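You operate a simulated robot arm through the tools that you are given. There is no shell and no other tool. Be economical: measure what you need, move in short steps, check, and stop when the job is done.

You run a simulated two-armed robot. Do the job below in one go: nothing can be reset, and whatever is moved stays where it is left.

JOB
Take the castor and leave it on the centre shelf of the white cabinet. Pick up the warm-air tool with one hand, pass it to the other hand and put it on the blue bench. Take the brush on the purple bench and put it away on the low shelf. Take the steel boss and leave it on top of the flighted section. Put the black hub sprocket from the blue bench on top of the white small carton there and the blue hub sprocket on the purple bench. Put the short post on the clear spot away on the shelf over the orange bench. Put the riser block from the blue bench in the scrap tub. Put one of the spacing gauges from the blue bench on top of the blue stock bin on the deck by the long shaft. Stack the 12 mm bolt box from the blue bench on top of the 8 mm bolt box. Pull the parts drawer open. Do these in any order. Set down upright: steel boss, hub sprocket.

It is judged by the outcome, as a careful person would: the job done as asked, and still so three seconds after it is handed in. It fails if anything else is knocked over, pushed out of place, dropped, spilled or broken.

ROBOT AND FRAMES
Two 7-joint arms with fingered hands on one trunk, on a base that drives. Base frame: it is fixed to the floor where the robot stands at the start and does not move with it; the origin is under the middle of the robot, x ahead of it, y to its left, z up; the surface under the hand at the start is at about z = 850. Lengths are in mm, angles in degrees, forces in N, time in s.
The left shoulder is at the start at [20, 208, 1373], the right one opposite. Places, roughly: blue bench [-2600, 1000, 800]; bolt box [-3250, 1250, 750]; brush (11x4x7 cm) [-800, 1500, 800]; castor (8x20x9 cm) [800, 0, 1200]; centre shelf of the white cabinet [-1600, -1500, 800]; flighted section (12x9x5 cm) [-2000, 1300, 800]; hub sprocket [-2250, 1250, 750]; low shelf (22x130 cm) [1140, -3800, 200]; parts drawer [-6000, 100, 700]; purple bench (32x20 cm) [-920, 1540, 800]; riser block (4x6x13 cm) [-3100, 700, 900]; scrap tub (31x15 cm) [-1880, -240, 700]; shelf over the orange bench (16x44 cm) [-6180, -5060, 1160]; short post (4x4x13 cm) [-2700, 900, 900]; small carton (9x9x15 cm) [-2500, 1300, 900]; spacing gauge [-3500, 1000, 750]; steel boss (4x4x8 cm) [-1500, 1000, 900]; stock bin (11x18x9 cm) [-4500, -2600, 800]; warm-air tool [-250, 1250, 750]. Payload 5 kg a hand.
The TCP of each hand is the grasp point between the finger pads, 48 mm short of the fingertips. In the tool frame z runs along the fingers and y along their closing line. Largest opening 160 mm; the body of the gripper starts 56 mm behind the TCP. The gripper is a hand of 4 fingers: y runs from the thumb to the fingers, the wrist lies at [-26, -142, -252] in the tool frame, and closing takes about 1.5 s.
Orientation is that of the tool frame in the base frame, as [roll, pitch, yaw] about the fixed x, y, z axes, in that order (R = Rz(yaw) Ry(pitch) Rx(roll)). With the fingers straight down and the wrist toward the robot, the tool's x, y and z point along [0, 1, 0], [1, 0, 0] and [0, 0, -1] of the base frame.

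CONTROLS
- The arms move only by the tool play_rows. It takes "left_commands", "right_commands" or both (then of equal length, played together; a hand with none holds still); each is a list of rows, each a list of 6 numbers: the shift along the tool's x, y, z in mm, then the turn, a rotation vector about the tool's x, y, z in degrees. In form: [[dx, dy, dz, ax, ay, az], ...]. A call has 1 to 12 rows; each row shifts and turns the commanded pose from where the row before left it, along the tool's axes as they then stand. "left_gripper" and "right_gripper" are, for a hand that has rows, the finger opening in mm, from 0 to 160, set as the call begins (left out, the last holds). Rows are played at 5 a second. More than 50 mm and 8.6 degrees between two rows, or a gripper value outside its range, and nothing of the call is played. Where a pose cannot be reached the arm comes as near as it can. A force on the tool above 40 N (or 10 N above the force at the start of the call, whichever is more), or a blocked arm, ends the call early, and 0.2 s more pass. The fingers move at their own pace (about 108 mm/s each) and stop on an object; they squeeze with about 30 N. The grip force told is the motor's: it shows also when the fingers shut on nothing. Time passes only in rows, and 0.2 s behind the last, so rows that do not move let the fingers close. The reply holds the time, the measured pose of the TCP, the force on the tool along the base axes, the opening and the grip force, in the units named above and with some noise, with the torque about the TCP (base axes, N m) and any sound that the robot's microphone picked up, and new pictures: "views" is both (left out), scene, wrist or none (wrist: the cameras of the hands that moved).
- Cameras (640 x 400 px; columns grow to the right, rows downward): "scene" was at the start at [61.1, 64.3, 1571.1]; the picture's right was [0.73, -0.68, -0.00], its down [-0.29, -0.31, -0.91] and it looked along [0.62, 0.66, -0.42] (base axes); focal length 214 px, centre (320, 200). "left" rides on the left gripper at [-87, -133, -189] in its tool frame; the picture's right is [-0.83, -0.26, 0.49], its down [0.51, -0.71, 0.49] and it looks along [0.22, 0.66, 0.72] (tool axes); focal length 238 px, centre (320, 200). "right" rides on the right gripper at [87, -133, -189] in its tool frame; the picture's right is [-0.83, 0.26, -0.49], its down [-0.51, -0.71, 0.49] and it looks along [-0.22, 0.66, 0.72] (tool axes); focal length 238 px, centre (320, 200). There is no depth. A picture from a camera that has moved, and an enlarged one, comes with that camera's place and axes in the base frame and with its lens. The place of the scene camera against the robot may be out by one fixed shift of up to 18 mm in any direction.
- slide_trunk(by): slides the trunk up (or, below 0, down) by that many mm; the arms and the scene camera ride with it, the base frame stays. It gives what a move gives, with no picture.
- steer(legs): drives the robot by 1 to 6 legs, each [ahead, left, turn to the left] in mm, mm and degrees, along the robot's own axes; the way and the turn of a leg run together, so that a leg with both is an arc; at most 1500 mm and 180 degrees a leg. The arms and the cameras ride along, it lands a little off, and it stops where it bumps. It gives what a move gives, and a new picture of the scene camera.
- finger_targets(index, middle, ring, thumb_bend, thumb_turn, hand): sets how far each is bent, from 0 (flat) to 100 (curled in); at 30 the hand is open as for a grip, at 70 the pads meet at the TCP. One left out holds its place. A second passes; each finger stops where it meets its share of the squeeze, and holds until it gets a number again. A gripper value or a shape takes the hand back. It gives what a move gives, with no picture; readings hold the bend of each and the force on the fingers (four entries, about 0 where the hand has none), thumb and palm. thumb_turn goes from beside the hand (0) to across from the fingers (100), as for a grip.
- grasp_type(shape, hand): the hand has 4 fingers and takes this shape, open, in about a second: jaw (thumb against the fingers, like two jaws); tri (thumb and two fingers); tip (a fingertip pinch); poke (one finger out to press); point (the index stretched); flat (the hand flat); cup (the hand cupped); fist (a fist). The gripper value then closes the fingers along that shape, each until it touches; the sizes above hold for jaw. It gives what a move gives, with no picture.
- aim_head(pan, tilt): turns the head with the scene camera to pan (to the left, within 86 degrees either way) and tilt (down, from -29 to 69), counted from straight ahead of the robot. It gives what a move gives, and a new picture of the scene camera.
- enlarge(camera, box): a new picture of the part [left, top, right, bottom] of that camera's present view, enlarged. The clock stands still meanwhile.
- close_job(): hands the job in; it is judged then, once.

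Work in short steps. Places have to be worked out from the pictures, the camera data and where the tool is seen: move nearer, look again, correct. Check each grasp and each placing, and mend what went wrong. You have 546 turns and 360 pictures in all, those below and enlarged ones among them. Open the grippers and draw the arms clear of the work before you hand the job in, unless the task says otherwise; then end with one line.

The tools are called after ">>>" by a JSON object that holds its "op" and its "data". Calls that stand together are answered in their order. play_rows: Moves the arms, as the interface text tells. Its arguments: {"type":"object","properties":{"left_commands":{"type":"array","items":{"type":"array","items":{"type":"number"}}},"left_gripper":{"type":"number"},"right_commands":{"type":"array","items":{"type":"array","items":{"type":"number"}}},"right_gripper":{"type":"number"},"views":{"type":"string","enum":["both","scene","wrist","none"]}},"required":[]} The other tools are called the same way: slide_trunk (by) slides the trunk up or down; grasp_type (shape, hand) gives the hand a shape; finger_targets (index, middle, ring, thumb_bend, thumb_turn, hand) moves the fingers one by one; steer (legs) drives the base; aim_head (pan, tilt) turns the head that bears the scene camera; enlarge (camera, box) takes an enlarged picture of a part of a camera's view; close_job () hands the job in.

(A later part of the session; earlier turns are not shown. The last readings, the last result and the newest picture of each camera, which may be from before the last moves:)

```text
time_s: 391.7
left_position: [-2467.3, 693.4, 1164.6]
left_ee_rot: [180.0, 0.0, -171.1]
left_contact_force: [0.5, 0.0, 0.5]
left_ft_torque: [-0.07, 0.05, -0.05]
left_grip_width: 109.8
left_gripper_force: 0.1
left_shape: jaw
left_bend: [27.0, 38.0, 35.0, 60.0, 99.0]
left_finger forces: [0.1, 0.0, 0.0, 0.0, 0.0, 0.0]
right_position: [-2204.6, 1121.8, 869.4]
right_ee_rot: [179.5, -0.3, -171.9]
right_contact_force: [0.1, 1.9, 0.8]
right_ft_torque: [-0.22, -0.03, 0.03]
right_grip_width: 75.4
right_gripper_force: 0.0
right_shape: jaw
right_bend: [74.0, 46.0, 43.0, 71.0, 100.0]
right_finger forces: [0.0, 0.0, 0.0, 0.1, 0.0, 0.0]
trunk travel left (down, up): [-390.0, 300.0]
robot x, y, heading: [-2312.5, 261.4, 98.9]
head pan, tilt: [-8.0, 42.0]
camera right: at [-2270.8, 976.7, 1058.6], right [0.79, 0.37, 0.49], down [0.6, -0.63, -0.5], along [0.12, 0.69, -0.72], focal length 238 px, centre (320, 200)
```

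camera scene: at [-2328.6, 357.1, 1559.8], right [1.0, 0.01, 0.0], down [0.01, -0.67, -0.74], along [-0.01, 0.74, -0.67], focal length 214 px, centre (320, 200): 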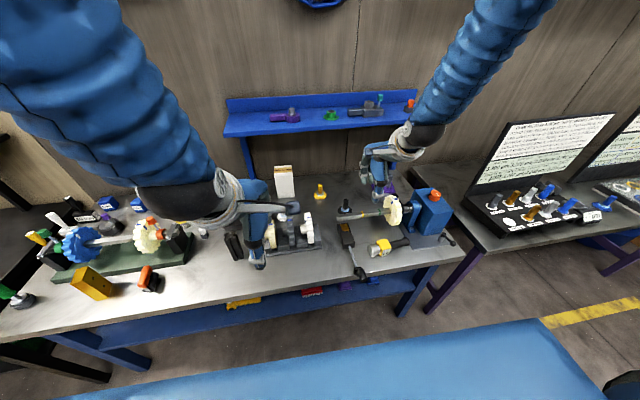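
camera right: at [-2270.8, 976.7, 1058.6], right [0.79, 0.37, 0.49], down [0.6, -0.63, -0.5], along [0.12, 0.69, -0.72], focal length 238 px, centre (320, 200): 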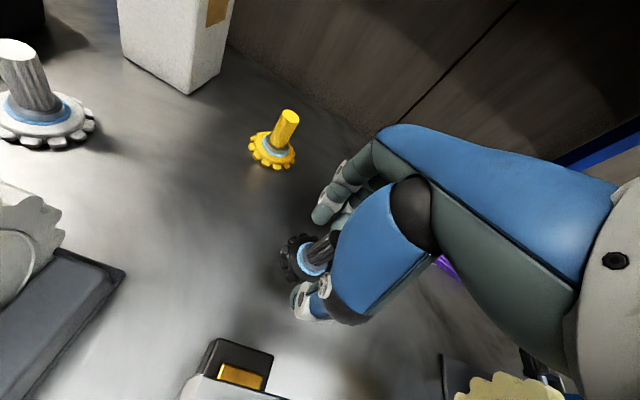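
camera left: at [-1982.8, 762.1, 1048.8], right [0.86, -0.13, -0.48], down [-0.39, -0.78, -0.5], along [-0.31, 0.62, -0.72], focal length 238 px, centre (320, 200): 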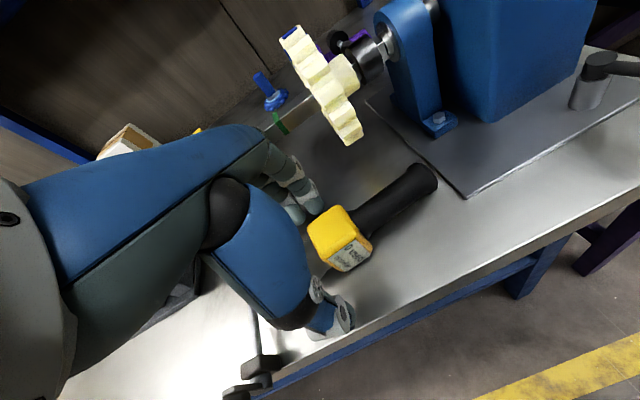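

Close on the hub.

>>> {"op": "play_rows", "data": {"right_commands": [[0, 0, 0, 0, 0, 0], [0, 0, 0, 0, 0, 0], [0, 0, 0, 0, 0, 0], [0, 0, 0, 0, 0, 0], [0, 0, 0, 0, 0, 0], [0, 0, 0, 0, 0, 0]], "right_gripper": 5, "views": "none"}}

>>> {"op": "play_rows", "data": {"right_commands": [[0, 0, -20, 0, 0, 0], [0, 0, -40, 0, 0, 0], [0, 0, -45, 0, 0, 0], [0, 0, -45, 0, 0, 0], [0, -20, -45, 0, 0, 0]], "views": "both"}}

```text
time_s: 393.1
left_position: [-2467.1, 691.6, 1163.4]
left_ee_rot: [179.9, 0.1, -171.2]
left_contact_force: [0.0, 0.7, 1.0]
left_ft_torque: [0.0, -0.01, 0.02]
left_grip_width: 109.7
left_gripper_force: 0.1
left_shape: jaw
left_bend: [27.0, 38.0, 35.0, 60.0, 99.0]
left_finger forces: [0.1, 0.0, 0.0, 0.1, 0.0, 0.1]
right_position: [-2204.8, 1119.4, 870.7]
right_ee_rot: [179.5, -0.2, -171.9]
right_contact_force: [-0.6, -0.6, 0.1]
right_ft_torque: [0.02, 0.03, 0.02]
right_grip_width: 11.8
right_gripper_force: 30.1
right_shape: jaw
right_bend: [71.0, 65.0, 70.0, 73.0, 100.0]
right_finger forces: [15.5, 7.9, 0.1, 0.0, 26.1, 0.1]
trunk travel left (down, up): [-390.0, 300.0]
robot x, y, heading: [-2312.1, 268.6, 98.9]
head pan, tilt: [-8.0, 42.0]
```

```text
time_s: 394.3
left_position: [-2468.0, 688.4, 1165.2]
left_ee_rot: [179.9, 0.2, -170.9]
left_contact_force: [0.0, -1.4, 0.3]
left_ft_torque: [0.15, -0.03, 0.01]
left_grip_width: 110.0
left_gripper_force: 0.0
left_shape: jaw
left_bend: [27.0, 38.0, 35.0, 60.0, 99.0]
left_finger forces: [0.0, 0.0, 0.0, 0.0, 0.0, 0.1]
right_position: [-2199.2, 1097.3, 1066.9]
right_ee_rot: [179.4, -0.3, -171.9]
right_contact_force: [-2.2, -3.5, -1.5]
right_ft_torque: [0.29, 0.02, -0.07]
right_grip_width: 11.9
right_gripper_force: 30.0
right_shape: jaw
right_bend: [71.0, 65.0, 70.0, 73.0, 100.0]
right_finger forces: [15.8, 8.2, 0.0, 0.1, 26.2, 0.0]
trunk travel left (down, up): [-390.0, 300.0]
robot x, y, heading: [-2313.3, 263.6, 98.8]
head pan, tilt: [-8.0, 42.0]
camera scene: at [-2328.5, 351.8, 1560.2], right [1.0, 0.01, 0.0], down [0.01, -0.67, -0.74], along [-0.01, 0.74, -0.67], focal length 214 px, centre (320, 200)
camera right: at [-2266.4, 951.6, 1255.3], right [0.79, 0.37, 0.49], down [0.6, -0.63, -0.5], along [0.12, 0.69, -0.72], focal length 238 px, centre (320, 200)
```

scene: 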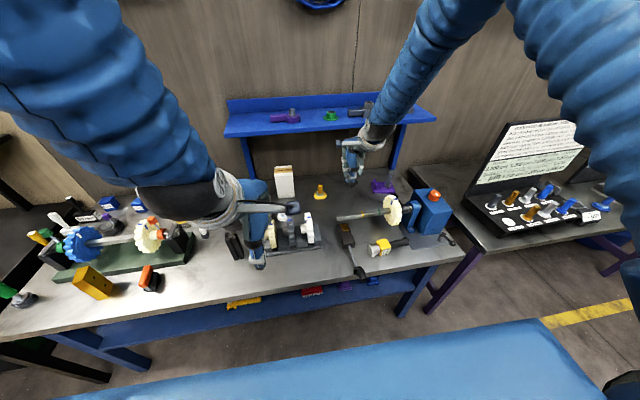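
right: 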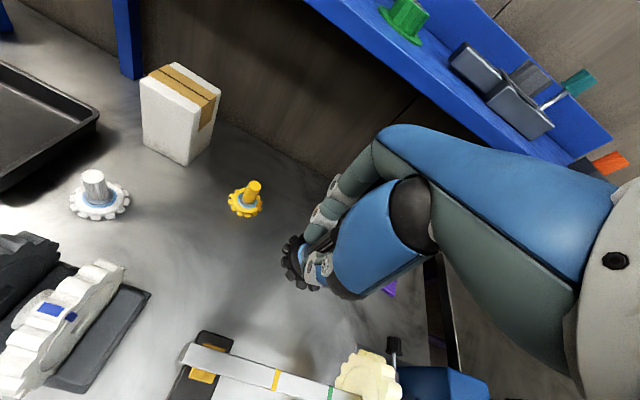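

Held. Check the carton/shelf geometry with the left wrist camera.

>>> {"op": "enlarge", "data": {"camera": "left", "box": [0, 0, 640, 400]}}

>>> {"op": "enlarge", "data": {"camera": "scene", "box": [210, 80, 370, 220]}}

```text
1.00 times, centred on (320, 200) of left (not enlarged: the box is as wide or as high as the picture)
camera zoom: at [-2360.6, 571.0, 1355.3], right [0.86, -0.12, -0.49], down [-0.39, -0.78, -0.49], along [-0.32, 0.62, -0.72], focal length 238 px, centre (320, 200)
```

zoom: 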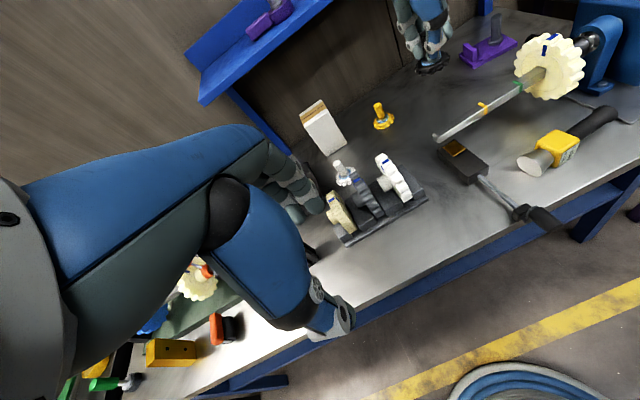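

```text
2.86 times, centred on (290, 150) of scene
camera zoom: at [-2328.5, 351.8, 1560.2], right [1.0, 0.01, 0.0], down [0.01, -0.67, -0.74], along [-0.01, 0.74, -0.67], focal length 613 px, centre (406, 343)
```

zoom: 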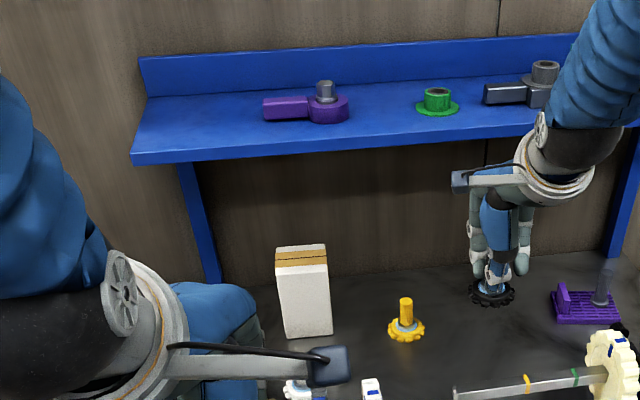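

I need accurate shelf height: tilt the left hand to use its camera as a level viewer.

>>> {"op": "play_rows", "data": {"left_commands": [[0, 0, 0, -8, 0, 0], [0, 0, 0, -8, 0, 0], [0, 0, 0, -8, 0, 0], [0, 0, 0, -8, 0, 0], [0, 0, 0, -8, 0, 0]], "views": "wrist"}}

```text
time_s: 395.5
left_position: [-2429.8, 758.3, 1157.5]
left_ee_rot: [140.1, 0.1, -171.2]
left_contact_force: [-0.2, 1.0, 0.2]
left_ft_torque: [-0.07, -0.02, -0.05]
left_grip_width: 110.0
left_gripper_force: 0.0
left_shape: jaw
left_bend: [27.0, 38.0, 35.0, 60.0, 99.0]
left_finger forces: [0.0, 0.1, 0.1, 0.0, 0.0, 0.0]
left hand out of reach, approached as far as the arm can: row 1, 2, 3, 4
right_position: [-2199.8, 1100.1, 1063.5]
right_ee_rot: [179.6, -0.2, -171.9]
right_contact_force: [0.0, -0.1, -2.4]
right_ft_torque: [-0.09, -0.04, -0.01]
right_grip_width: 12.0
right_gripper_force: 30.7
right_shape: jaw
right_bend: [71.0, 65.0, 70.0, 73.0, 100.0]
right_finger forces: [15.9, 8.3, 0.0, 0.1, 26.1, 0.1]
trunk travel left (down, up): [-390.0, 300.0]
robot x, y, heading: [-2314.2, 265.6, 98.9]
head pan, tilt: [-8.0, 42.0]
camera left: at [-2307.6, 551.7, 1218.2], right [0.81, 0.24, -0.54], down [-0.46, -0.3, -0.83], along [-0.37, 0.92, -0.13], focal length 238 px, centre (320, 200)
```

left: 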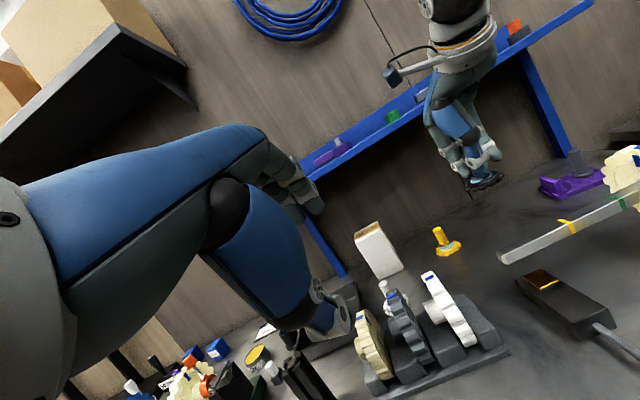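

Shelf front lower edge is at y≈1164, z≈1179 and the carton (centre ≈(-2510,1255), top ≈950) is under it, so I need a level "handshake" grasp. Test whether the left arm can assume it in free space.

>>> {"op": "play_rows", "data": {"left_commands": [[0, 0, 0, 8, 0, 0], [0, 0, 0, 8, 0, 0], [0, 0, 0, 8, 0, 0], [0, 0, 0, 8, 0, 0], [0, 0, 20, 8, 0, 0], [0, 0, 30, 0, 0, 8], [0, 0, 0, 0, 0, 8], [0, 0, 0, 0, 0, 8], [0, 0, 0, 0, 0, 8], [0, 0, 0, 0, 0, 8], [0, 0, 0, 0, 0, 8]], "views": "none"}}

>>> {"op": "play_rows", "data": {"left_commands": [[0, 0, 0, 0, 0, 8.4], [0, 0, 0, 0, 0, 8.4], [0, 0, 0, 0, 0, 8.4], [0, 0, 0, 0, 0, 8.4], [0, 0, 0, 0, 0, 8.4], [0, 0, 0, 0, 8, 0], [0, 0, 0, 0, 8, 0], [0, 0, 0, 0, 8, 0], [0, 0, 0, 0, 8, 0]], "views": "scene"}}

```text
time_s: 397.9
left_position: [-2431.0, 761.0, 1107.1]
left_ee_rot: [180.0, 0.2, 140.9]
left_contact_force: [0.3, 0.1, -0.6]
left_ft_torque: [0.02, -0.08, -0.02]
left_grip_width: 109.7
left_gripper_force: 0.1
left_shape: jaw
left_bend: [27.0, 38.0, 35.0, 60.0, 99.0]
left_finger forces: [0.0, 0.0, 0.0, 0.1, 0.0, 0.1]
right_position: [-2199.3, 1100.4, 1064.1]
right_ee_rot: [179.5, -0.2, -171.9]
right_contact_force: [-1.0, 0.8, -1.3]
right_ft_torque: [-0.02, -0.05, -0.04]
right_grip_width: 11.8
right_gripper_force: 30.5
right_shape: jaw
right_bend: [71.0, 65.0, 70.0, 73.0, 100.0]
right_finger forces: [16.0, 8.3, 0.1, 0.0, 26.2, 0.0]
trunk travel left (down, up): [-390.0, 300.0]
robot x, y, heading: [-2314.8, 266.7, 98.5]
head pan, tilt: [-8.0, 42.0]
```

```text
time_s: 399.9
left_position: [-2426.8, 759.7, 1108.8]
left_ee_rot: [-179.9, -32.1, 98.9]
left_contact_force: [0.7, 0.7, 0.2]
left_ft_torque: [-0.04, 0.09, 0.06]
left_grip_width: 109.9
left_gripper_force: 0.1
left_shape: jaw
left_bend: [27.0, 38.0, 35.0, 60.0, 99.0]
left_finger forces: [0.0, 0.0, 0.0, 0.1, 0.1, 0.0]
right_position: [-2198.2, 1099.8, 1065.1]
right_ee_rot: [179.5, -0.2, -171.9]
right_contact_force: [0.8, 0.2, -2.7]
right_ft_torque: [0.01, 0.11, 0.01]
right_grip_width: 11.9
right_gripper_force: 29.8
right_shape: jaw
right_bend: [71.0, 65.0, 70.0, 73.0, 100.0]
right_finger forces: [15.9, 8.3, 0.0, 0.1, 26.1, 0.0]
trunk travel left (down, up): [-390.0, 300.0]
robot x, y, heading: [-2308.0, 262.8, 98.9]
head pan, tilt: [-8.0, 42.0]
camera scene: at [-2326.4, 354.5, 1560.0], right [1.0, 0.01, 0.0], down [0.01, -0.67, -0.74], along [-0.01, 0.74, -0.67], focal length 214 px, centre (320, 200)
```

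scene: 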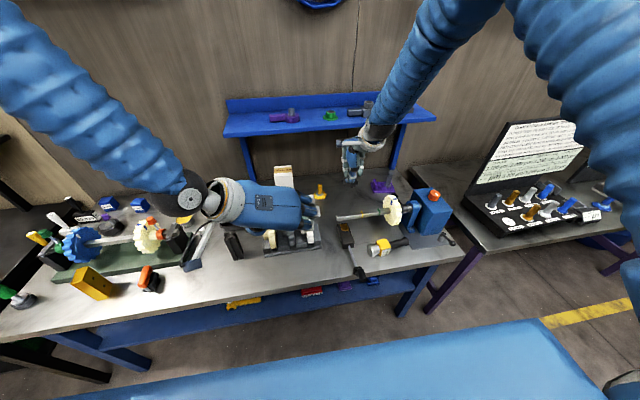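

No limits hit. Continue tilting toward horizontal.

>>> {"op": "play_rows", "data": {"left_commands": [[0, 0, 0, 0, 8, 0], [0, 0, 0, 0, 8, 0], [0, 0, 0, 0, 8, 0], [0, 0, 0, 0, 8, 0], [0, 0, 0, 0, 8, 0], [0, 0, 0, 0, 8, 0]], "views": "scene"}}

```text
time_s: 401.3
left_position: [-2426.7, 767.9, 1105.0]
left_ee_rot: [-179.6, -80.1, 98.6]
left_contact_force: [0.9, 0.5, 1.0]
left_ft_torque: [0.01, -0.04, 0.02]
left_grip_width: 109.9
left_gripper_force: 0.1
left_shape: jaw
left_bend: [27.0, 38.0, 35.0, 60.0, 99.0]
left_finger forces: [0.0, 0.0, 0.0, 0.0, 0.1, 0.0]
left hand out of reach, approached as far as the arm can: row 4
right_position: [-2198.8, 1099.5, 1064.2]
right_ee_rot: [179.6, -0.3, -171.9]
right_contact_force: [-0.4, -0.1, -1.2]
right_ft_torque: [-0.01, 0.07, -0.01]
right_grip_width: 12.1
right_gripper_force: 30.0
right_shape: jaw
right_bend: [71.0, 65.0, 70.0, 73.0, 100.0]
right_finger forces: [16.1, 8.4, 0.1, 0.1, 26.0, 0.0]
trunk travel left (down, up): [-390.0, 300.0]
robot x, y, heading: [-2310.6, 264.2, 98.8]
head pan, tilt: [-8.0, 42.0]
camera scene: at [-2327.6, 356.0, 1559.8], right [1.0, 0.01, 0.0], down [0.01, -0.67, -0.74], along [-0.01, 0.74, -0.67], focal length 214 px, centre (320, 200)
```

scene: 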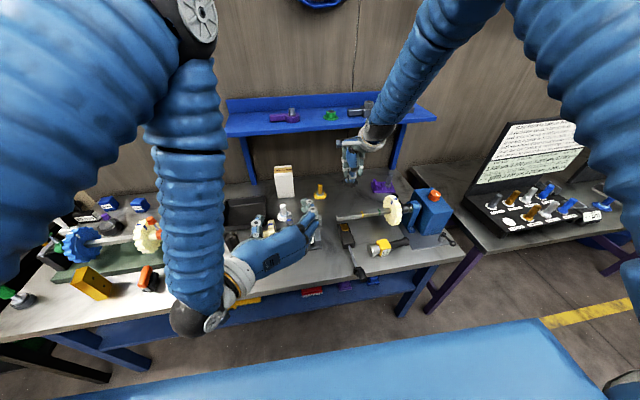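

The left arm can do the level grasp. Now bring the right hand (with sprocket) to the free front strip of the bench and look.

>>> {"op": "play_rows", "data": {"right_commands": [[17.3, -40.5, 0, 0, 0, 0], [17.3, -40.5, 0, 0, 0, 0], [17.3, -40.5, 0, 0, 0, 0], [17.3, -40.5, 0, 0, 0, 0], [17.3, -40.5, 0, 0, 0, 0], [17.3, -40.5, 0, 0, 0, 0], [17.3, -40.5, 0, 0, 0, 0]], "views": "both"}}

```text
time_s: 402.9
left_position: [-2427.6, 765.5, 1104.7]
left_ee_rot: [179.7, -80.1, 99.2]
left_contact_force: [0.0, -0.1, 0.3]
left_ft_torque: [0.02, 0.0, -0.03]
left_grip_width: 109.8
left_gripper_force: 0.2
left_shape: jaw
left_bend: [27.0, 38.0, 35.0, 60.0, 99.0]
left_finger forces: [0.0, 0.0, 0.0, 0.0, 0.0, 0.0]
right_position: [-2284.5, 798.9, 1064.6]
right_ee_rot: [179.2, -0.3, -171.9]
right_contact_force: [0.0, -0.7, -0.9]
right_ft_torque: [0.03, -0.1, -0.04]
right_grip_width: 11.7
right_gripper_force: 30.0
right_shape: jaw
right_bend: [71.0, 66.0, 70.0, 73.0, 100.0]
right_finger forces: [16.3, 8.5, 0.0, 0.0, 26.1, 0.0]
trunk travel left (down, up): [-390.0, 300.0]
robot x, y, heading: [-2315.7, 266.9, 98.7]
head pan, tilt: [-8.0, 42.0]
camera scene: at [-2328.9, 353.2, 1560.1], right [1.0, 0.01, 0.0], down [0.01, -0.67, -0.74], along [-0.01, 0.74, -0.67], focal length 214 px, centre (320, 200)
camera right: at [-2350.7, 653.6, 1252.4], right [0.79, 0.37, 0.49], down [0.6, -0.63, -0.5], along [0.12, 0.69, -0.72], focal length 238 px, centre (320, 200)
```

scene: 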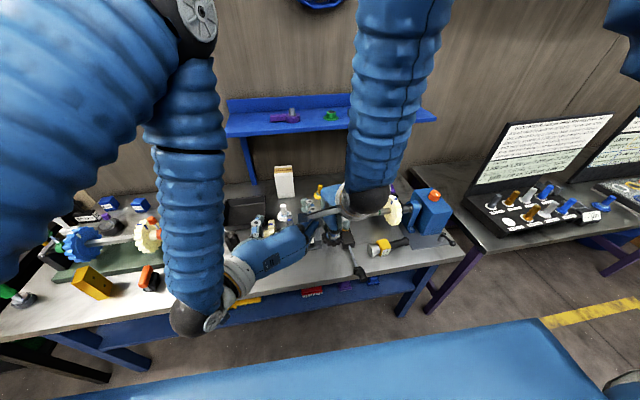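
right: 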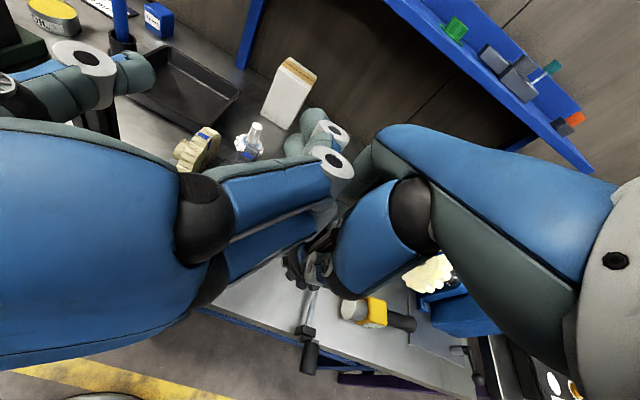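

The left hand is close; move it 200 mm to the left before setting the sprocket down.

>>> {"op": "play_rows", "data": {"left_commands": [[0, -40, 0, 0, 0, 0], [0, -40, 0, 0, 0, 0], [0, -40, 0, 0, 0, 0], [0, -40, 0, 0, 0, 0], [0, -40, 0, 0, 0, 0]], "views": "none"}}

>>> {"op": "enlarge", "data": {"camera": "right", "box": [0, 0, 640, 400]}}

```text
time_s: 404.1
left_position: [-2625.5, 742.1, 1101.2]
left_ee_rot: [179.7, -79.9, 99.0]
left_contact_force: [-0.5, 0.5, -0.3]
left_ft_torque: [0.0, -0.01, -0.09]
left_grip_width: 109.8
left_gripper_force: 0.0
left_shape: jaw
left_bend: [27.0, 38.0, 35.0, 60.0, 99.0]
left_finger forces: [0.0, 0.0, 0.1, 0.0, 0.0, 0.0]
left hand out of reach, approached as far as the arm can: row 2
right_position: [-2284.5, 799.5, 1062.6]
right_ee_rot: [179.4, -0.2, -171.8]
right_contact_force: [-1.5, -0.1, -1.4]
right_ft_torque: [-0.02, -0.09, -0.01]
right_grip_width: 11.7
right_gripper_force: 29.8
right_shape: jaw
right_bend: [71.0, 66.0, 70.0, 73.0, 100.0]
right_finger forces: [16.5, 8.5, 0.0, 0.0, 26.0, 0.0]
trunk travel left (down, up): [-390.0, 300.0]
robot x, y, heading: [-2311.6, 266.0, 98.7]
head pan, tilt: [-8.0, 42.0]
```

```text
1.00 times, centred on (320, 200) of right (not enlarged: the box is as wide or as high as the picture)
camera zoom: at [-2351.4, 655.4, 1251.6], right [0.79, 0.37, 0.49], down [0.6, -0.63, -0.5], along [0.12, 0.69, -0.72], focal length 238 px, centre (320, 200)
```

zoom: 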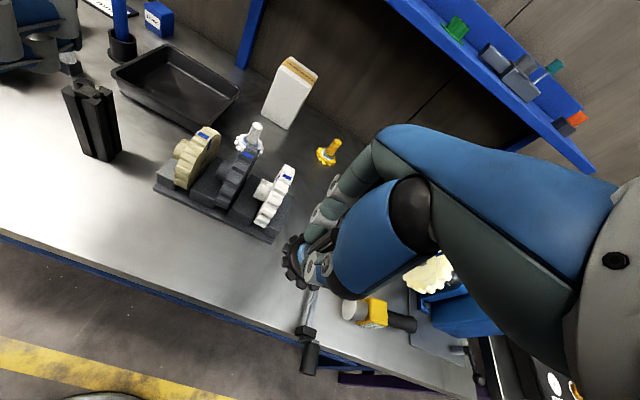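

Free strip clear; bench front edge y≈743 here. Set the sprocket at (-2330,788).

>>> {"op": "play_rows", "data": {"right_commands": [[46, -5, 0, 0, 0, 0], [0, 0, 45, 0, 0, 0], [0, 0, 45, 0, 0, 0], [0, 0, 45, 0, 0, 0], [0, 0, 42, 0, 0, 0]], "views": "wrist"}}

>>> {"op": "play_rows", "data": {"right_commands": [[0, 0, 4, 0, 0, 0], [0, 0, 3, 0, 0, 0], [0, 0, 3, 0, 0, 0], [0, 0, 0, 0, 0, 0]], "views": "none"}}

```text
time_s: 405.3
left_position: [-2622.3, 742.6, 1101.8]
left_ee_rot: [179.9, -80.1, 99.1]
left_contact_force: [0.3, -0.1, -0.4]
left_ft_torque: [-0.03, 0.0, 0.03]
left_grip_width: 109.6
left_gripper_force: 0.0
left_shape: jaw
left_bend: [27.0, 38.0, 35.0, 60.0, 99.0]
left_finger forces: [0.0, 0.0, 0.0, 0.0, 0.0, 0.1]
right_position: [-2325.6, 793.6, 886.7]
right_ee_rot: [179.4, -0.1, -172.0]
right_contact_force: [0.1, 0.3, -0.1]
right_ft_torque: [-0.13, -0.02, 0.01]
right_grip_width: 11.7
right_gripper_force: 30.1
right_shape: jaw
right_bend: [71.0, 66.0, 70.0, 73.0, 100.0]
right_finger forces: [16.7, 8.9, 0.0, 0.0, 25.9, 0.1]
trunk travel left (down, up): [-390.0, 300.0]
robot x, y, heading: [-2312.2, 263.5, 98.7]
head pan, tilt: [-8.0, 42.0]
camera right: at [-2392.9, 648.7, 1075.5], right [0.79, 0.37, 0.49], down [0.6, -0.63, -0.5], along [0.12, 0.69, -0.72], focal length 238 px, centre (320, 200)
```

right: 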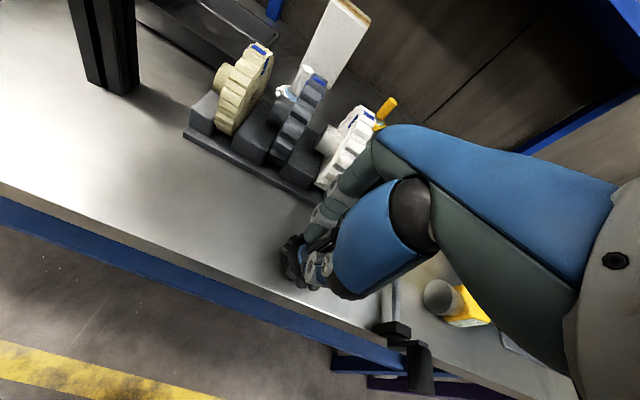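

```text
time_s: 406.3
left_position: [-2624.9, 740.9, 1103.1]
left_ee_rot: [179.4, -80.0, 99.5]
left_contact_force: [0.5, -0.4, 0.5]
left_ft_torque: [0.01, 0.02, -0.03]
left_grip_width: 110.0
left_gripper_force: 0.0
left_shape: jaw
left_bend: [27.0, 38.0, 35.0, 60.0, 99.0]
left_finger forces: [0.0, 0.0, 0.1, 0.0, 0.0, 0.1]
right_position: [-2327.5, 791.8, 876.8]
right_ee_rot: [179.5, -0.2, -171.9]
right_contact_force: [0.6, 0.7, -1.9]
right_ft_torque: [-0.02, 0.02, 0.01]
right_grip_width: 12.0
right_gripper_force: 30.3
right_shape: jaw
right_bend: [71.0, 66.0, 70.0, 73.0, 100.0]
right_finger forces: [16.5, 9.0, 0.0, 0.1, 25.9, 0.0]
trunk travel left (down, up): [-390.0, 300.0]
robot x, y, heading: [-2313.5, 264.3, 98.8]
head pan, tilt: [-8.0, 42.0]
```

Shift 14 mm inward for safety, then lower to contact.

>>> {"op": "play_rows", "data": {"right_commands": [[0, 14, 0, 0, 0, 0], [0, 0, 4, 0, 0, 0], [0, 0, 3, 0, 0, 0], [0, 0, 0, 0, 0, 0]], "views": "none"}}

>>> {"op": "play_rows", "data": {"right_commands": [[0, 0, 2.5, 0, 0, 0], [0, 0, 2.5, 0, 0, 0], [0, 0, 0, 0, 0, 0]], "views": "none"}}

```text
time_s: 407.3
left_position: [-2624.3, 742.1, 1103.0]
left_ee_rot: [180.0, -80.0, 98.9]
left_contact_force: [0.2, -0.3, -0.5]
left_ft_torque: [0.01, 0.02, -0.01]
left_grip_width: 109.8
left_gripper_force: 0.0
left_shape: jaw
left_bend: [27.0, 38.0, 35.0, 60.0, 99.0]
left_finger forces: [0.0, 0.0, 0.1, 0.1, 0.0, 0.0]
right_position: [-2329.0, 806.8, 870.1]
right_ee_rot: [179.3, -0.1, -171.9]
right_contact_force: [-0.1, 0.3, 0.9]
right_ft_torque: [0.06, -0.01, -0.01]
right_grip_width: 11.7
right_gripper_force: 29.6
right_shape: jaw
right_bend: [71.0, 66.0, 70.0, 73.0, 100.0]
right_finger forces: [16.7, 9.1, 0.1, 0.1, 26.1, 0.0]
trunk travel left (down, up): [-390.0, 300.0]
robot x, y, heading: [-2311.4, 264.7, 98.9]
head pan, tilt: [-8.0, 42.0]
```

```text
time_s: 408.0
left_position: [-2624.4, 739.9, 1102.8]
left_ee_rot: [179.8, -80.0, 99.1]
left_contact_force: [-0.4, 0.9, 0.5]
left_ft_torque: [0.01, -0.01, 0.0]
left_grip_width: 109.9
left_gripper_force: 0.0
left_shape: jaw
left_bend: [27.0, 38.0, 35.0, 60.0, 99.0]
left_finger forces: [0.0, 0.0, 0.0, 0.1, 0.0, 0.0]
right_position: [-2328.9, 807.5, 868.3]
right_ee_rot: [178.9, -0.4, -171.8]
right_contact_force: [0.8, -11.5, 30.3]
right_ft_torque: [-0.38, -0.07, -0.02]
right_grip_width: 13.9
right_gripper_force: 29.9
right_shape: jaw
right_bend: [72.0, 66.0, 70.0, 73.0, 100.0]
right_finger forces: [17.1, 11.1, 0.1, 0.0, 37.3, 0.1]
trunk travel left (down, up): [-390.0, 300.0]
robot x, y, heading: [-2310.0, 260.9, 98.8]
head pan, tilt: [-8.0, 42.0]
stopped in row 3 (right hand): the force on the tool passed its limit at 42 N (the readings are from after the stop); the commanded pose is now the measured one
```

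Seated. Release and raise the right hand, moving it off to the right.

>>> {"op": "play_rows", "data": {"right_commands": [[0, 0, -1, 0, 0, 0], [0, 0, 0, 0, 0, 0], [0, 0, 0, 0, 0, 0], [0, 0, 0, 0, 0, 0]], "right_gripper": 80, "views": "none"}}

>>> {"op": "play_rows", "data": {"right_commands": [[0, 0, -20, 0, 0, 0], [0, 0, -40, 0, 0, 0], [0, 0, -45, 0, 0, 0], [0, 0, -45, 0, 0, 0], [0, 0, -45, 0, 0, 0], [-40, 0, 0, 0, 0, 0], [-40, 0, 0, 0, 0, 0], [-40, 0, 0, 0, 0, 0], [-40, 0, 0, 0, 0, 0], [-40, 0, 0, 0, 0, 0]], "views": "both"}}

```text
time_s: 409.0
left_position: [-2624.2, 741.9, 1102.5]
left_ee_rot: [179.7, -80.0, 99.2]
left_contact_force: [-0.3, 0.3, 0.9]
left_ft_torque: [0.01, 0.02, -0.01]
left_grip_width: 109.8
left_gripper_force: 0.0
left_shape: jaw
left_bend: [27.0, 38.0, 35.0, 60.0, 99.0]
left_finger forces: [0.1, 0.0, 0.0, 0.0, 0.0, 0.1]
right_position: [-2329.8, 807.1, 867.7]
right_ee_rot: [179.1, -0.3, -171.9]
right_contact_force: [0.5, 0.2, 1.0]
right_ft_torque: [0.02, -0.01, 0.01]
right_grip_width: 79.5
right_gripper_force: 0.0
right_shape: jaw
right_bend: [74.0, 45.0, 42.0, 70.0, 100.0]
right_finger forces: [0.3, 0.1, 0.1, 0.1, 0.0, 0.0]
trunk travel left (down, up): [-390.0, 300.0]
robot x, y, heading: [-2312.5, 264.2, 98.7]
head pan, tilt: [-8.0, 42.0]
```

```text
time_s: 411.2
left_position: [-2622.7, 741.1, 1102.1]
left_ee_rot: [-180.0, -80.0, 98.9]
left_contact_force: [0.6, -0.6, 0.3]
left_ft_torque: [-0.03, -0.01, 0.11]
left_grip_width: 110.1
left_gripper_force: 0.0
left_shape: jaw
left_bend: [27.0, 38.0, 35.0, 60.0, 99.0]
left_finger forces: [0.1, 0.0, 0.0, 0.0, 0.0, 0.0]
right_position: [-2126.5, 831.4, 1061.0]
right_ee_rot: [179.1, -0.4, -171.9]
right_contact_force: [1.0, 0.2, -1.0]
right_ft_torque: [-0.01, 0.11, 0.03]
right_grip_width: 79.7
right_gripper_force: 0.1
right_shape: jaw
right_bend: [74.0, 45.0, 42.0, 70.0, 100.0]
right_finger forces: [0.0, 0.1, 0.0, 0.1, 0.0, 0.1]
trunk travel left (down, up): [-390.0, 300.0]
robot x, y, heading: [-2313.3, 269.6, 99.2]
head pan, tilt: [-8.0, 42.0]
camera scene: at [-2326.1, 354.7, 1560.0], right [1.0, 0.01, 0.0], down [0.01, -0.67, -0.74], along [-0.01, 0.74, -0.67], focal length 214 px, centre (320, 200)
camera right: at [-2193.6, 686.4, 1249.5], right [0.79, 0.37, 0.48], down [0.6, -0.62, -0.5], along [0.12, 0.69, -0.71], focal length 238 px, centre (320, 200)
```

scene: 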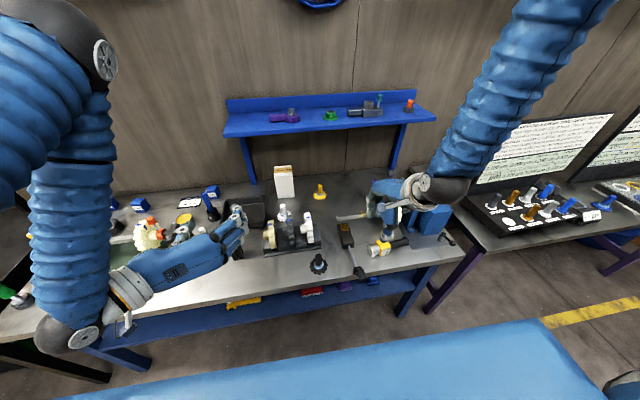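
right: 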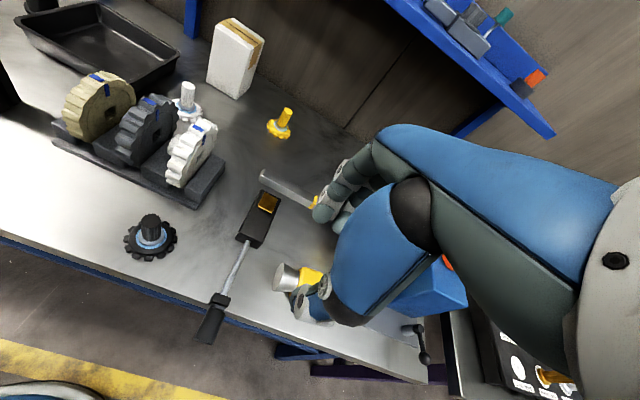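

Sprocket stands safely near the front edge. Back the base 120, then bring the left hand (level) in front of it.

>>> {"op": "steer", "data": {"legs": [[-120, 0, 0]]}}

>>> {"op": "play_rows", "data": {"left_commands": [[0, 40, 0, 0, 0, 0], [0, 40, 0, 0, 0, 0], [0, 40, 0, 0, 0, 0], [0, 40, 0, 0, 0, 0], [0, 40, 0, 0, 0, 0], [0, 40, 0, 0, 0, 0], [0, 40, 0, 0, 0, 0], [-40, 0, 7, 0, 0, 0], [-40, 0, 7, 0, 0, 0], [-40, 0, 7, 0, 0, 0], [-40, 0, 7, 0, 0, 0]], "left_gripper": 110, "views": "both"}}

```text
time_s: 412.4
left_position: [-2604.8, 623.5, 1101.9]
left_ee_rot: [179.4, -80.0, 99.5]
left_contact_force: [-0.4, -0.9, 0.7]
left_ft_torque: [-0.02, 0.0, 0.04]
left_grip_width: 109.8
left_gripper_force: 0.1
left_shape: jaw
left_bend: [27.0, 38.0, 35.0, 60.0, 99.0]
left_finger forces: [0.1, 0.1, 0.0, 0.1, 0.1, 0.0]
right_position: [-2110.7, 714.7, 1063.1]
right_ee_rot: [179.2, -0.3, -171.9]
right_contact_force: [-0.4, -0.5, 1.0]
right_ft_torque: [0.06, 0.01, -0.05]
right_grip_width: 79.7
right_gripper_force: 0.0
right_shape: jaw
right_bend: [74.0, 45.0, 42.0, 70.0, 100.0]
right_finger forces: [0.0, 0.1, 0.0, 0.0, 0.0, 0.0]
trunk travel left (down, up): [-390.0, 300.0]
robot x, y, heading: [-2297.2, 150.9, 99.1]
head pan, tilt: [-8.0, 42.0]
camera scene: at [-2310.1, 236.4, 1560.0], right [1.0, 0.01, 0.0], down [0.01, -0.67, -0.74], along [-0.01, 0.74, -0.67], focal length 214 px, centre (320, 200)
```

scene: 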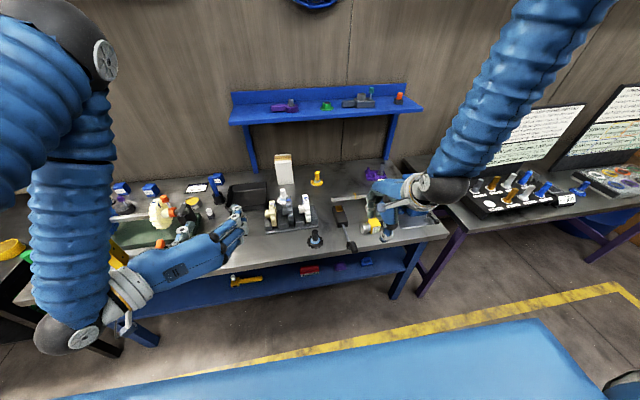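

```text
time_s: 414.8
left_position: [-2328.1, 669.0, 939.5]
left_ee_rot: [179.6, -80.1, 99.3]
left_contact_force: [-0.3, -0.2, -0.5]
left_ft_torque: [0.01, 0.0, 0.02]
left_grip_width: 110.0
left_gripper_force: 0.1
left_shape: jaw
left_bend: [27.0, 38.0, 35.0, 60.0, 99.0]
left_finger forces: [0.1, 0.1, 0.1, 0.0, 0.1, 0.0]
right_position: [-2111.1, 716.5, 1061.5]
right_ee_rot: [179.3, -0.4, -171.9]
right_contact_force: [-0.2, 0.2, 0.1]
right_ft_torque: [0.02, -0.04, 0.0]
right_grip_width: 79.7
right_gripper_force: 0.0
right_shape: jaw
right_bend: [74.0, 45.0, 42.0, 70.0, 100.0]
right_finger forces: [0.0, 0.1, 0.0, 0.0, 0.0, 0.0]
trunk travel left (down, up): [-390.0, 300.0]
robot x, y, heading: [-2294.6, 146.3, 98.7]
head pan, tilt: [-8.0, 42.0]
camera scene: at [-2310.1, 237.9, 1559.9], right [1.0, 0.01, 0.0], down [0.01, -0.67, -0.74], along [-0.01, 0.74, -0.67], focal length 214 px, centre (320, 200)
camera left: at [-2428.2, 449.0, 887.5], right [-0.31, 0.29, -0.91], down [-0.79, 0.45, 0.41], along [0.53, 0.84, 0.09], focal length 238 px, centre (320, 200)
```

scene: 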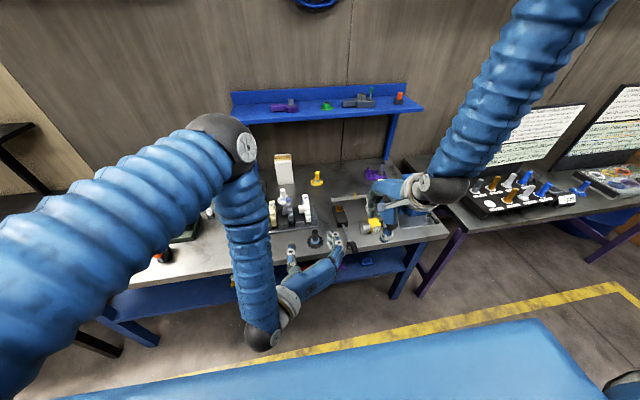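
left: 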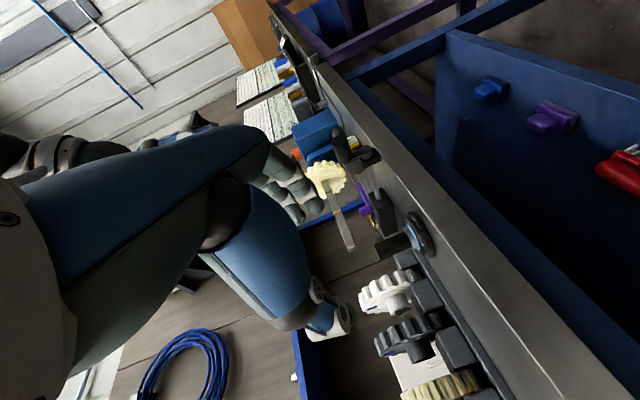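

Hub located at ≈(-2327,807). Align height and side, then advance most of the way.

>>> {"op": "play_rows", "data": {"left_commands": [[-26, 10, 0, 0, 0, 0], [-26, 10, 0, 0, 0, 0], [0, 0, 30, 0, 0, 0], [0, 0, 30, 0, 0, 0]], "views": "wrist"}}

>>> {"op": "enlarge", "data": {"camera": "scene", "box": [250, 200, 410, 320]}}

```text
time_s: 415.8
left_position: [-2316.8, 719.2, 876.8]
left_ee_rot: [179.5, -79.9, 99.4]
left_contact_force: [0.4, -0.9, -1.0]
left_ft_torque: [0.05, -0.02, 0.01]
left_grip_width: 110.0
left_gripper_force: 0.1
left_shape: jaw
left_bend: [27.0, 38.0, 35.0, 60.0, 99.0]
left_finger forces: [0.1, 0.1, 0.1, 0.0, 0.1, 0.0]
right_position: [-2111.3, 714.9, 1060.7]
right_ee_rot: [179.1, -0.2, -171.8]
right_contact_force: [-0.5, -0.8, 0.5]
right_ft_torque: [0.01, 0.03, 0.0]
right_grip_width: 79.6
right_gripper_force: 0.0
right_shape: jaw
right_bend: [74.0, 45.0, 42.0, 70.0, 100.0]
right_finger forces: [0.1, 0.0, 0.0, 0.0, 0.0, 0.0]
trunk travel left (down, up): [-390.0, 300.0]
robot x, y, heading: [-2295.5, 150.5, 98.9]
head pan, tilt: [-8.0, 42.0]
camera left: at [-2415.4, 499.9, 825.9], right [-0.31, 0.29, -0.91], down [-0.79, 0.46, 0.41], along [0.53, 0.84, 0.09], focal length 238 px, centre (320, 200)
```

left: 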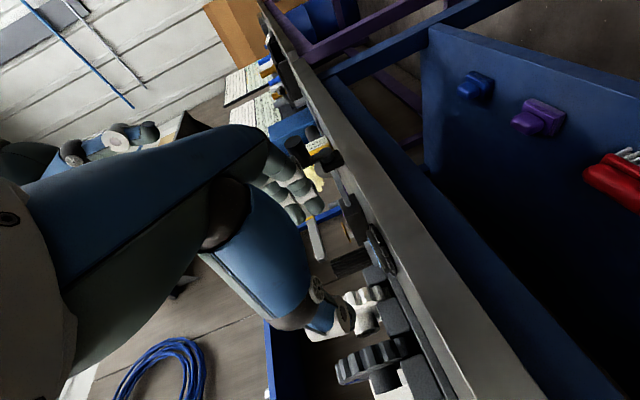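

```text
3.33 times, centred on (330, 260) of scene
camera zoom: at [-2310.1, 237.8, 1559.9], right [1.0, 0.01, 0.0], down [0.01, -0.67, -0.74], along [-0.01, 0.74, -0.67], focal length 715 px, centre (287, 0)
```

zoom: 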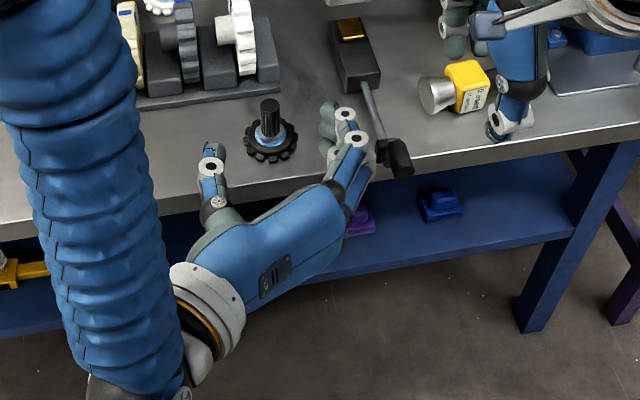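

Thumb and fingers straddle the hub nicely, but the clamp bar is close on the right. Yaw the hand 20° so the palm swings left, shift left, then check.

>>> {"op": "play_rows", "data": {"left_commands": [[0, -10, 0, -6.6, 0, 1.2], [0, -9, 0, -6.6, 0, 1.2], [0, -9, 0, -6.6, 0, 1.2]], "left_gripper": 85, "views": "none"}}

>>> {"op": "enlarge", "data": {"camera": "scene", "box": [250, 200, 410, 320]}}

```text
time_s: 416.6
left_position: [-2346.1, 718.1, 878.8]
left_ee_rot: [-179.5, -79.9, 78.1]
left_contact_force: [-0.1, 0.0, -0.1]
left_ft_torque: [0.07, -0.01, -0.06]
left_grip_width: 85.5
left_gripper_force: 0.1
left_shape: jaw
left_bend: [74.0, 44.0, 41.0, 68.0, 100.0]
left_finger forces: [0.0, 0.0, 0.1, 0.1, 0.1, 0.0]
right_position: [-2111.1, 716.1, 1061.5]
right_ee_rot: [179.2, -0.3, -171.9]
right_contact_force: [0.2, -1.3, 0.1]
right_ft_torque: [-0.02, -0.03, 0.0]
right_grip_width: 79.7
right_gripper_force: 0.1
right_shape: jaw
right_bend: [74.0, 45.0, 42.0, 70.0, 100.0]
right_finger forces: [0.0, 0.0, 0.1, 0.1, 0.1, 0.0]
trunk travel left (down, up): [-390.0, 300.0]
robot x, y, heading: [-2295.7, 149.3, 99.0]
head pan, tilt: [-8.0, 42.0]
```

```text
3.33 times, centred on (330, 260) of scene
camera zoom: at [-2310.9, 238.0, 1559.9], right [1.0, 0.01, 0.0], down [0.01, -0.67, -0.74], along [-0.01, 0.74, -0.67], focal length 715 px, centre (287, 0)
```

zoom: 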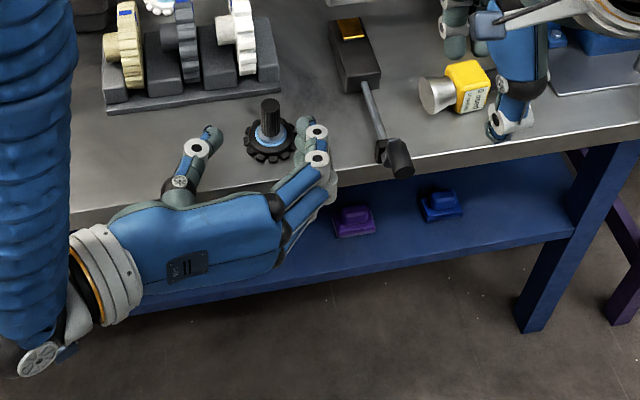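

Excellent alignment. Advance 60 mm and check.

>>> {"op": "play_rows", "data": {"left_commands": [[0, -1, 30, 0, 0, 0], [0, -1, 30, 0, 0, 0]], "views": "wrist"}}

>>> {"op": "enlarge", "data": {"camera": "scene", "box": [270, 200, 390, 290]}}

```text
time_s: 417.2
left_position: [-2335.0, 776.7, 867.9]
left_ee_rot: [-179.5, -79.8, 78.3]
left_contact_force: [0.2, -0.5, -0.6]
left_ft_torque: [0.0, 0.01, 0.0]
left_grip_width: 85.6
left_gripper_force: 0.1
left_shape: jaw
left_bend: [74.0, 44.0, 41.0, 68.0, 100.0]
left_finger forces: [0.0, 0.0, 0.1, 0.0, 0.0, 0.1]
right_position: [-2112.3, 715.0, 1061.0]
right_ee_rot: [179.1, -0.4, -171.9]
right_contact_force: [0.5, 0.5, -0.5]
right_ft_torque: [0.01, 0.02, 0.01]
right_grip_width: 79.7
right_gripper_force: 0.0
right_shape: jaw
right_bend: [74.0, 45.0, 42.0, 70.0, 100.0]
right_finger forces: [0.1, 0.0, 0.0, 0.0, 0.1, 0.1]
trunk travel left (down, up): [-390.0, 300.0]
robot x, y, heading: [-2295.9, 146.6, 98.6]
head pan, tilt: [-8.0, 42.0]
camera left: at [-2504.0, 604.0, 816.4], right [-0.19, 0.38, -0.91], down [-0.58, 0.7, 0.41], along [0.79, 0.61, 0.09], focal length 238 px, centre (320, 200)
```

left: 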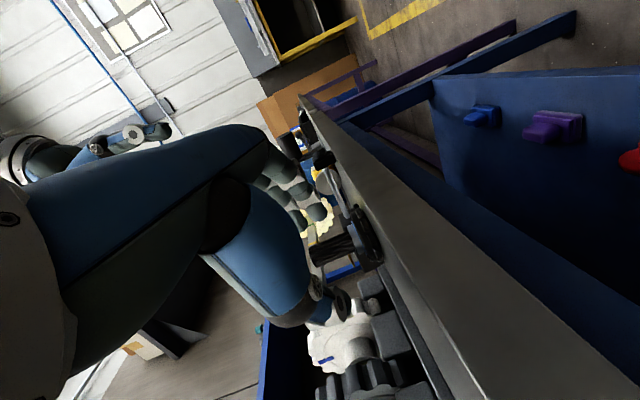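

```text
4.44 times, centred on (330, 245) of scene
camera zoom: at [-2309.9, 237.7, 1559.9], right [1.0, 0.01, 0.0], down [0.01, -0.67, -0.74], along [-0.01, 0.74, -0.67], focal length 953 px, centre (276, 0)
```

zoom: 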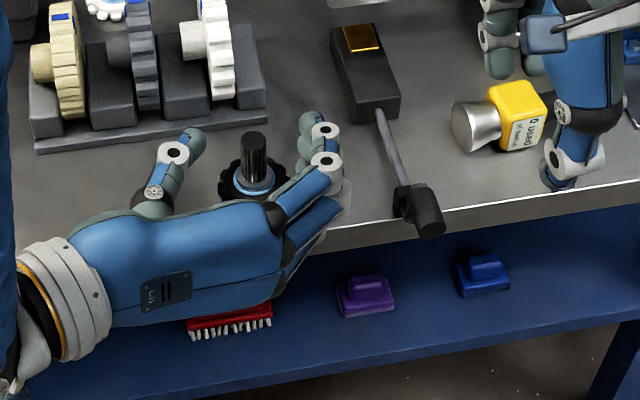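

Advance the last 30 mm.

>>> {"op": "play_rows", "data": {"left_commands": [[0, 0, 15, 0, 0, 0], [0, 0, 14, 0, 0, 0]], "views": "wrist"}}

>>> {"op": "enlarge", "data": {"camera": "scene", "box": [270, 200, 390, 290]}}

```text
time_s: 417.8
left_position: [-2329.9, 804.3, 863.1]
left_ee_rot: [179.4, -80.0, 79.4]
left_contact_force: [0.9, -0.3, -0.8]
left_ft_torque: [0.02, -0.05, -0.03]
left_grip_width: 85.4
left_gripper_force: 0.0
left_shape: jaw
left_bend: [74.0, 44.0, 41.0, 68.0, 100.0]
left_finger forces: [0.0, 0.0, 0.2, 0.0, 0.0, 0.0]
right_position: [-2110.6, 715.2, 1062.1]
right_ee_rot: [179.1, -0.4, -171.8]
right_contact_force: [0.2, -0.6, -0.5]
right_ft_torque: [-0.03, 0.01, -0.02]
right_grip_width: 79.6
right_gripper_force: 0.1
right_shape: jaw
right_bend: [74.0, 45.0, 42.0, 70.0, 100.0]
right_finger forces: [0.0, 0.0, 0.0, 0.1, 0.0, 0.1]
trunk travel left (down, up): [-390.0, 300.0]
robot x, y, heading: [-2294.6, 141.8, 98.7]
head pan, tilt: [-8.0, 42.0]
camera left: at [-2497.8, 632.2, 811.7], right [-0.19, 0.38, -0.91], down [-0.58, 0.7, 0.41], along [0.79, 0.61, 0.09], focal length 238 px, centre (320, 200)
```

left: 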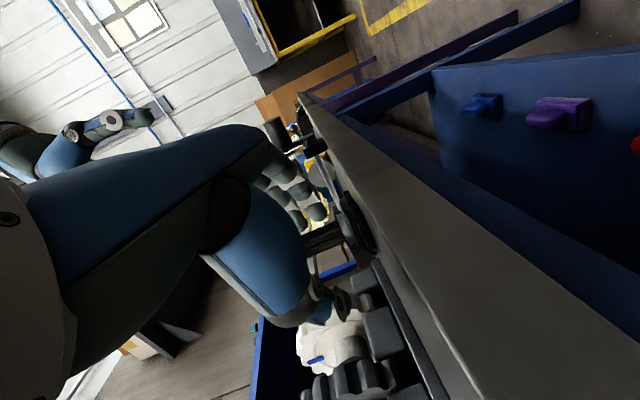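

```text
4.44 times, centred on (330, 245) of scene
camera zoom: at [-2310.0, 237.3, 1559.9], right [1.0, 0.01, 0.0], down [0.01, -0.67, -0.74], along [-0.01, 0.74, -0.67], focal length 953 px, centre (276, 0)
```

zoom: 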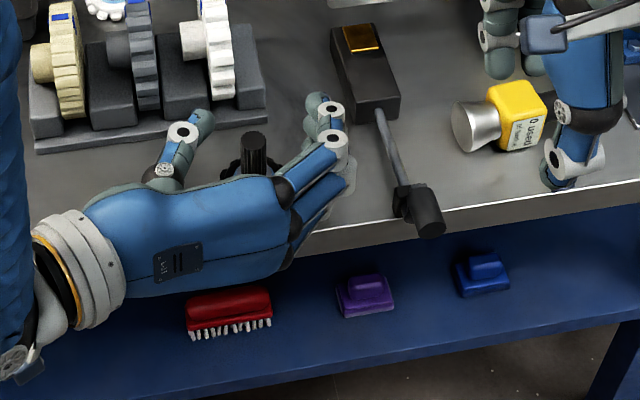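

Hub at the grasp point. Close the left hand.

>>> {"op": "play_rows", "data": {"left_commands": [[0, 0, 0, 0, 0, 0], [0, 0, 0, 0, 0, 0], [0, 0, 0, 0, 0, 0], [0, 0, 0, 0, 0, 0], [0, 0, 0, 0, 0, 0], [0, 0, 0, 0, 0, 0], [0, 0, 0, 0, 0, 0]], "left_gripper": 5, "views": "wrist"}}

>>> {"op": "enlarge", "data": {"camera": "scene", "box": [270, 200, 390, 290]}}

```text
time_s: 419.4
left_position: [-2329.9, 804.3, 861.1]
left_ee_rot: [-179.3, -80.0, 78.2]
left_contact_force: [-0.7, -0.9, 0.1]
left_ft_torque: [0.02, -0.01, -0.02]
left_grip_width: 5.1
left_gripper_force: 0.0
left_shape: jaw
left_bend: [71.0, 68.0, 68.0, 71.0, 100.0]
left_finger forces: [0.0, 0.0, 0.0, 0.0, 0.3, 0.0]
right_position: [-2109.8, 714.8, 1062.0]
right_ee_rot: [179.2, -0.2, -171.9]
right_contact_force: [-0.3, -1.1, -0.9]
right_ft_torque: [-0.02, -0.01, 0.01]
right_grip_width: 80.0
right_gripper_force: 0.1
right_shape: jaw
right_bend: [74.0, 45.0, 42.0, 70.0, 100.0]
right_finger forces: [0.0, 0.1, 0.0, 0.0, 0.0, 0.0]
trunk travel left (down, up): [-390.0, 300.0]
robot x, y, heading: [-2296.6, 142.8, 98.8]
head pan, tilt: [-8.0, 42.0]
camera left: at [-2497.9, 632.2, 811.7], right [-0.19, 0.38, -0.91], down [-0.58, 0.7, 0.41], along [0.79, 0.61, 0.09], focal length 238 px, centre (320, 200)
```

left: 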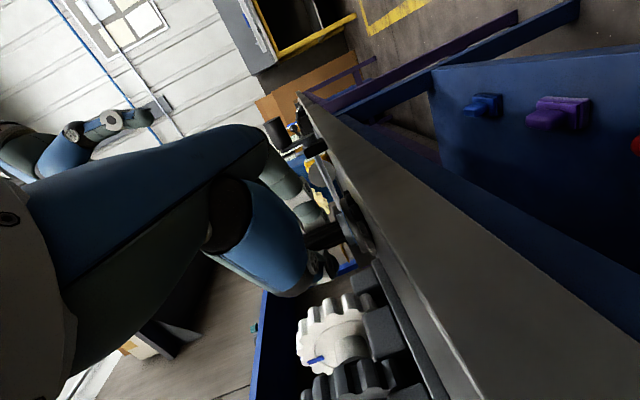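

```text
4.44 times, centred on (330, 245) of scene
camera zoom: at [-2310.0, 237.5, 1559.9], right [1.0, 0.01, 0.0], down [0.01, -0.67, -0.74], along [-0.01, 0.74, -0.67], focal length 953 px, centre (276, 0)
```

zoom: 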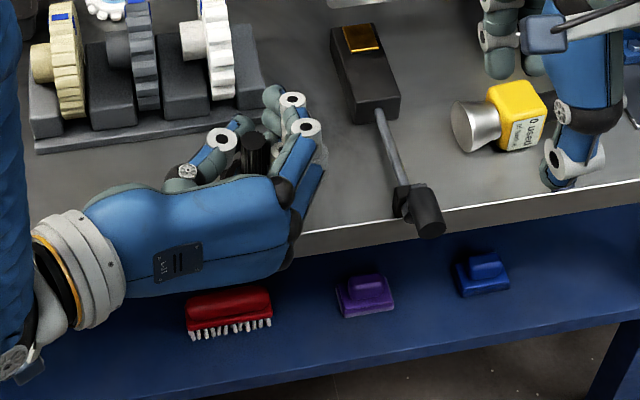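

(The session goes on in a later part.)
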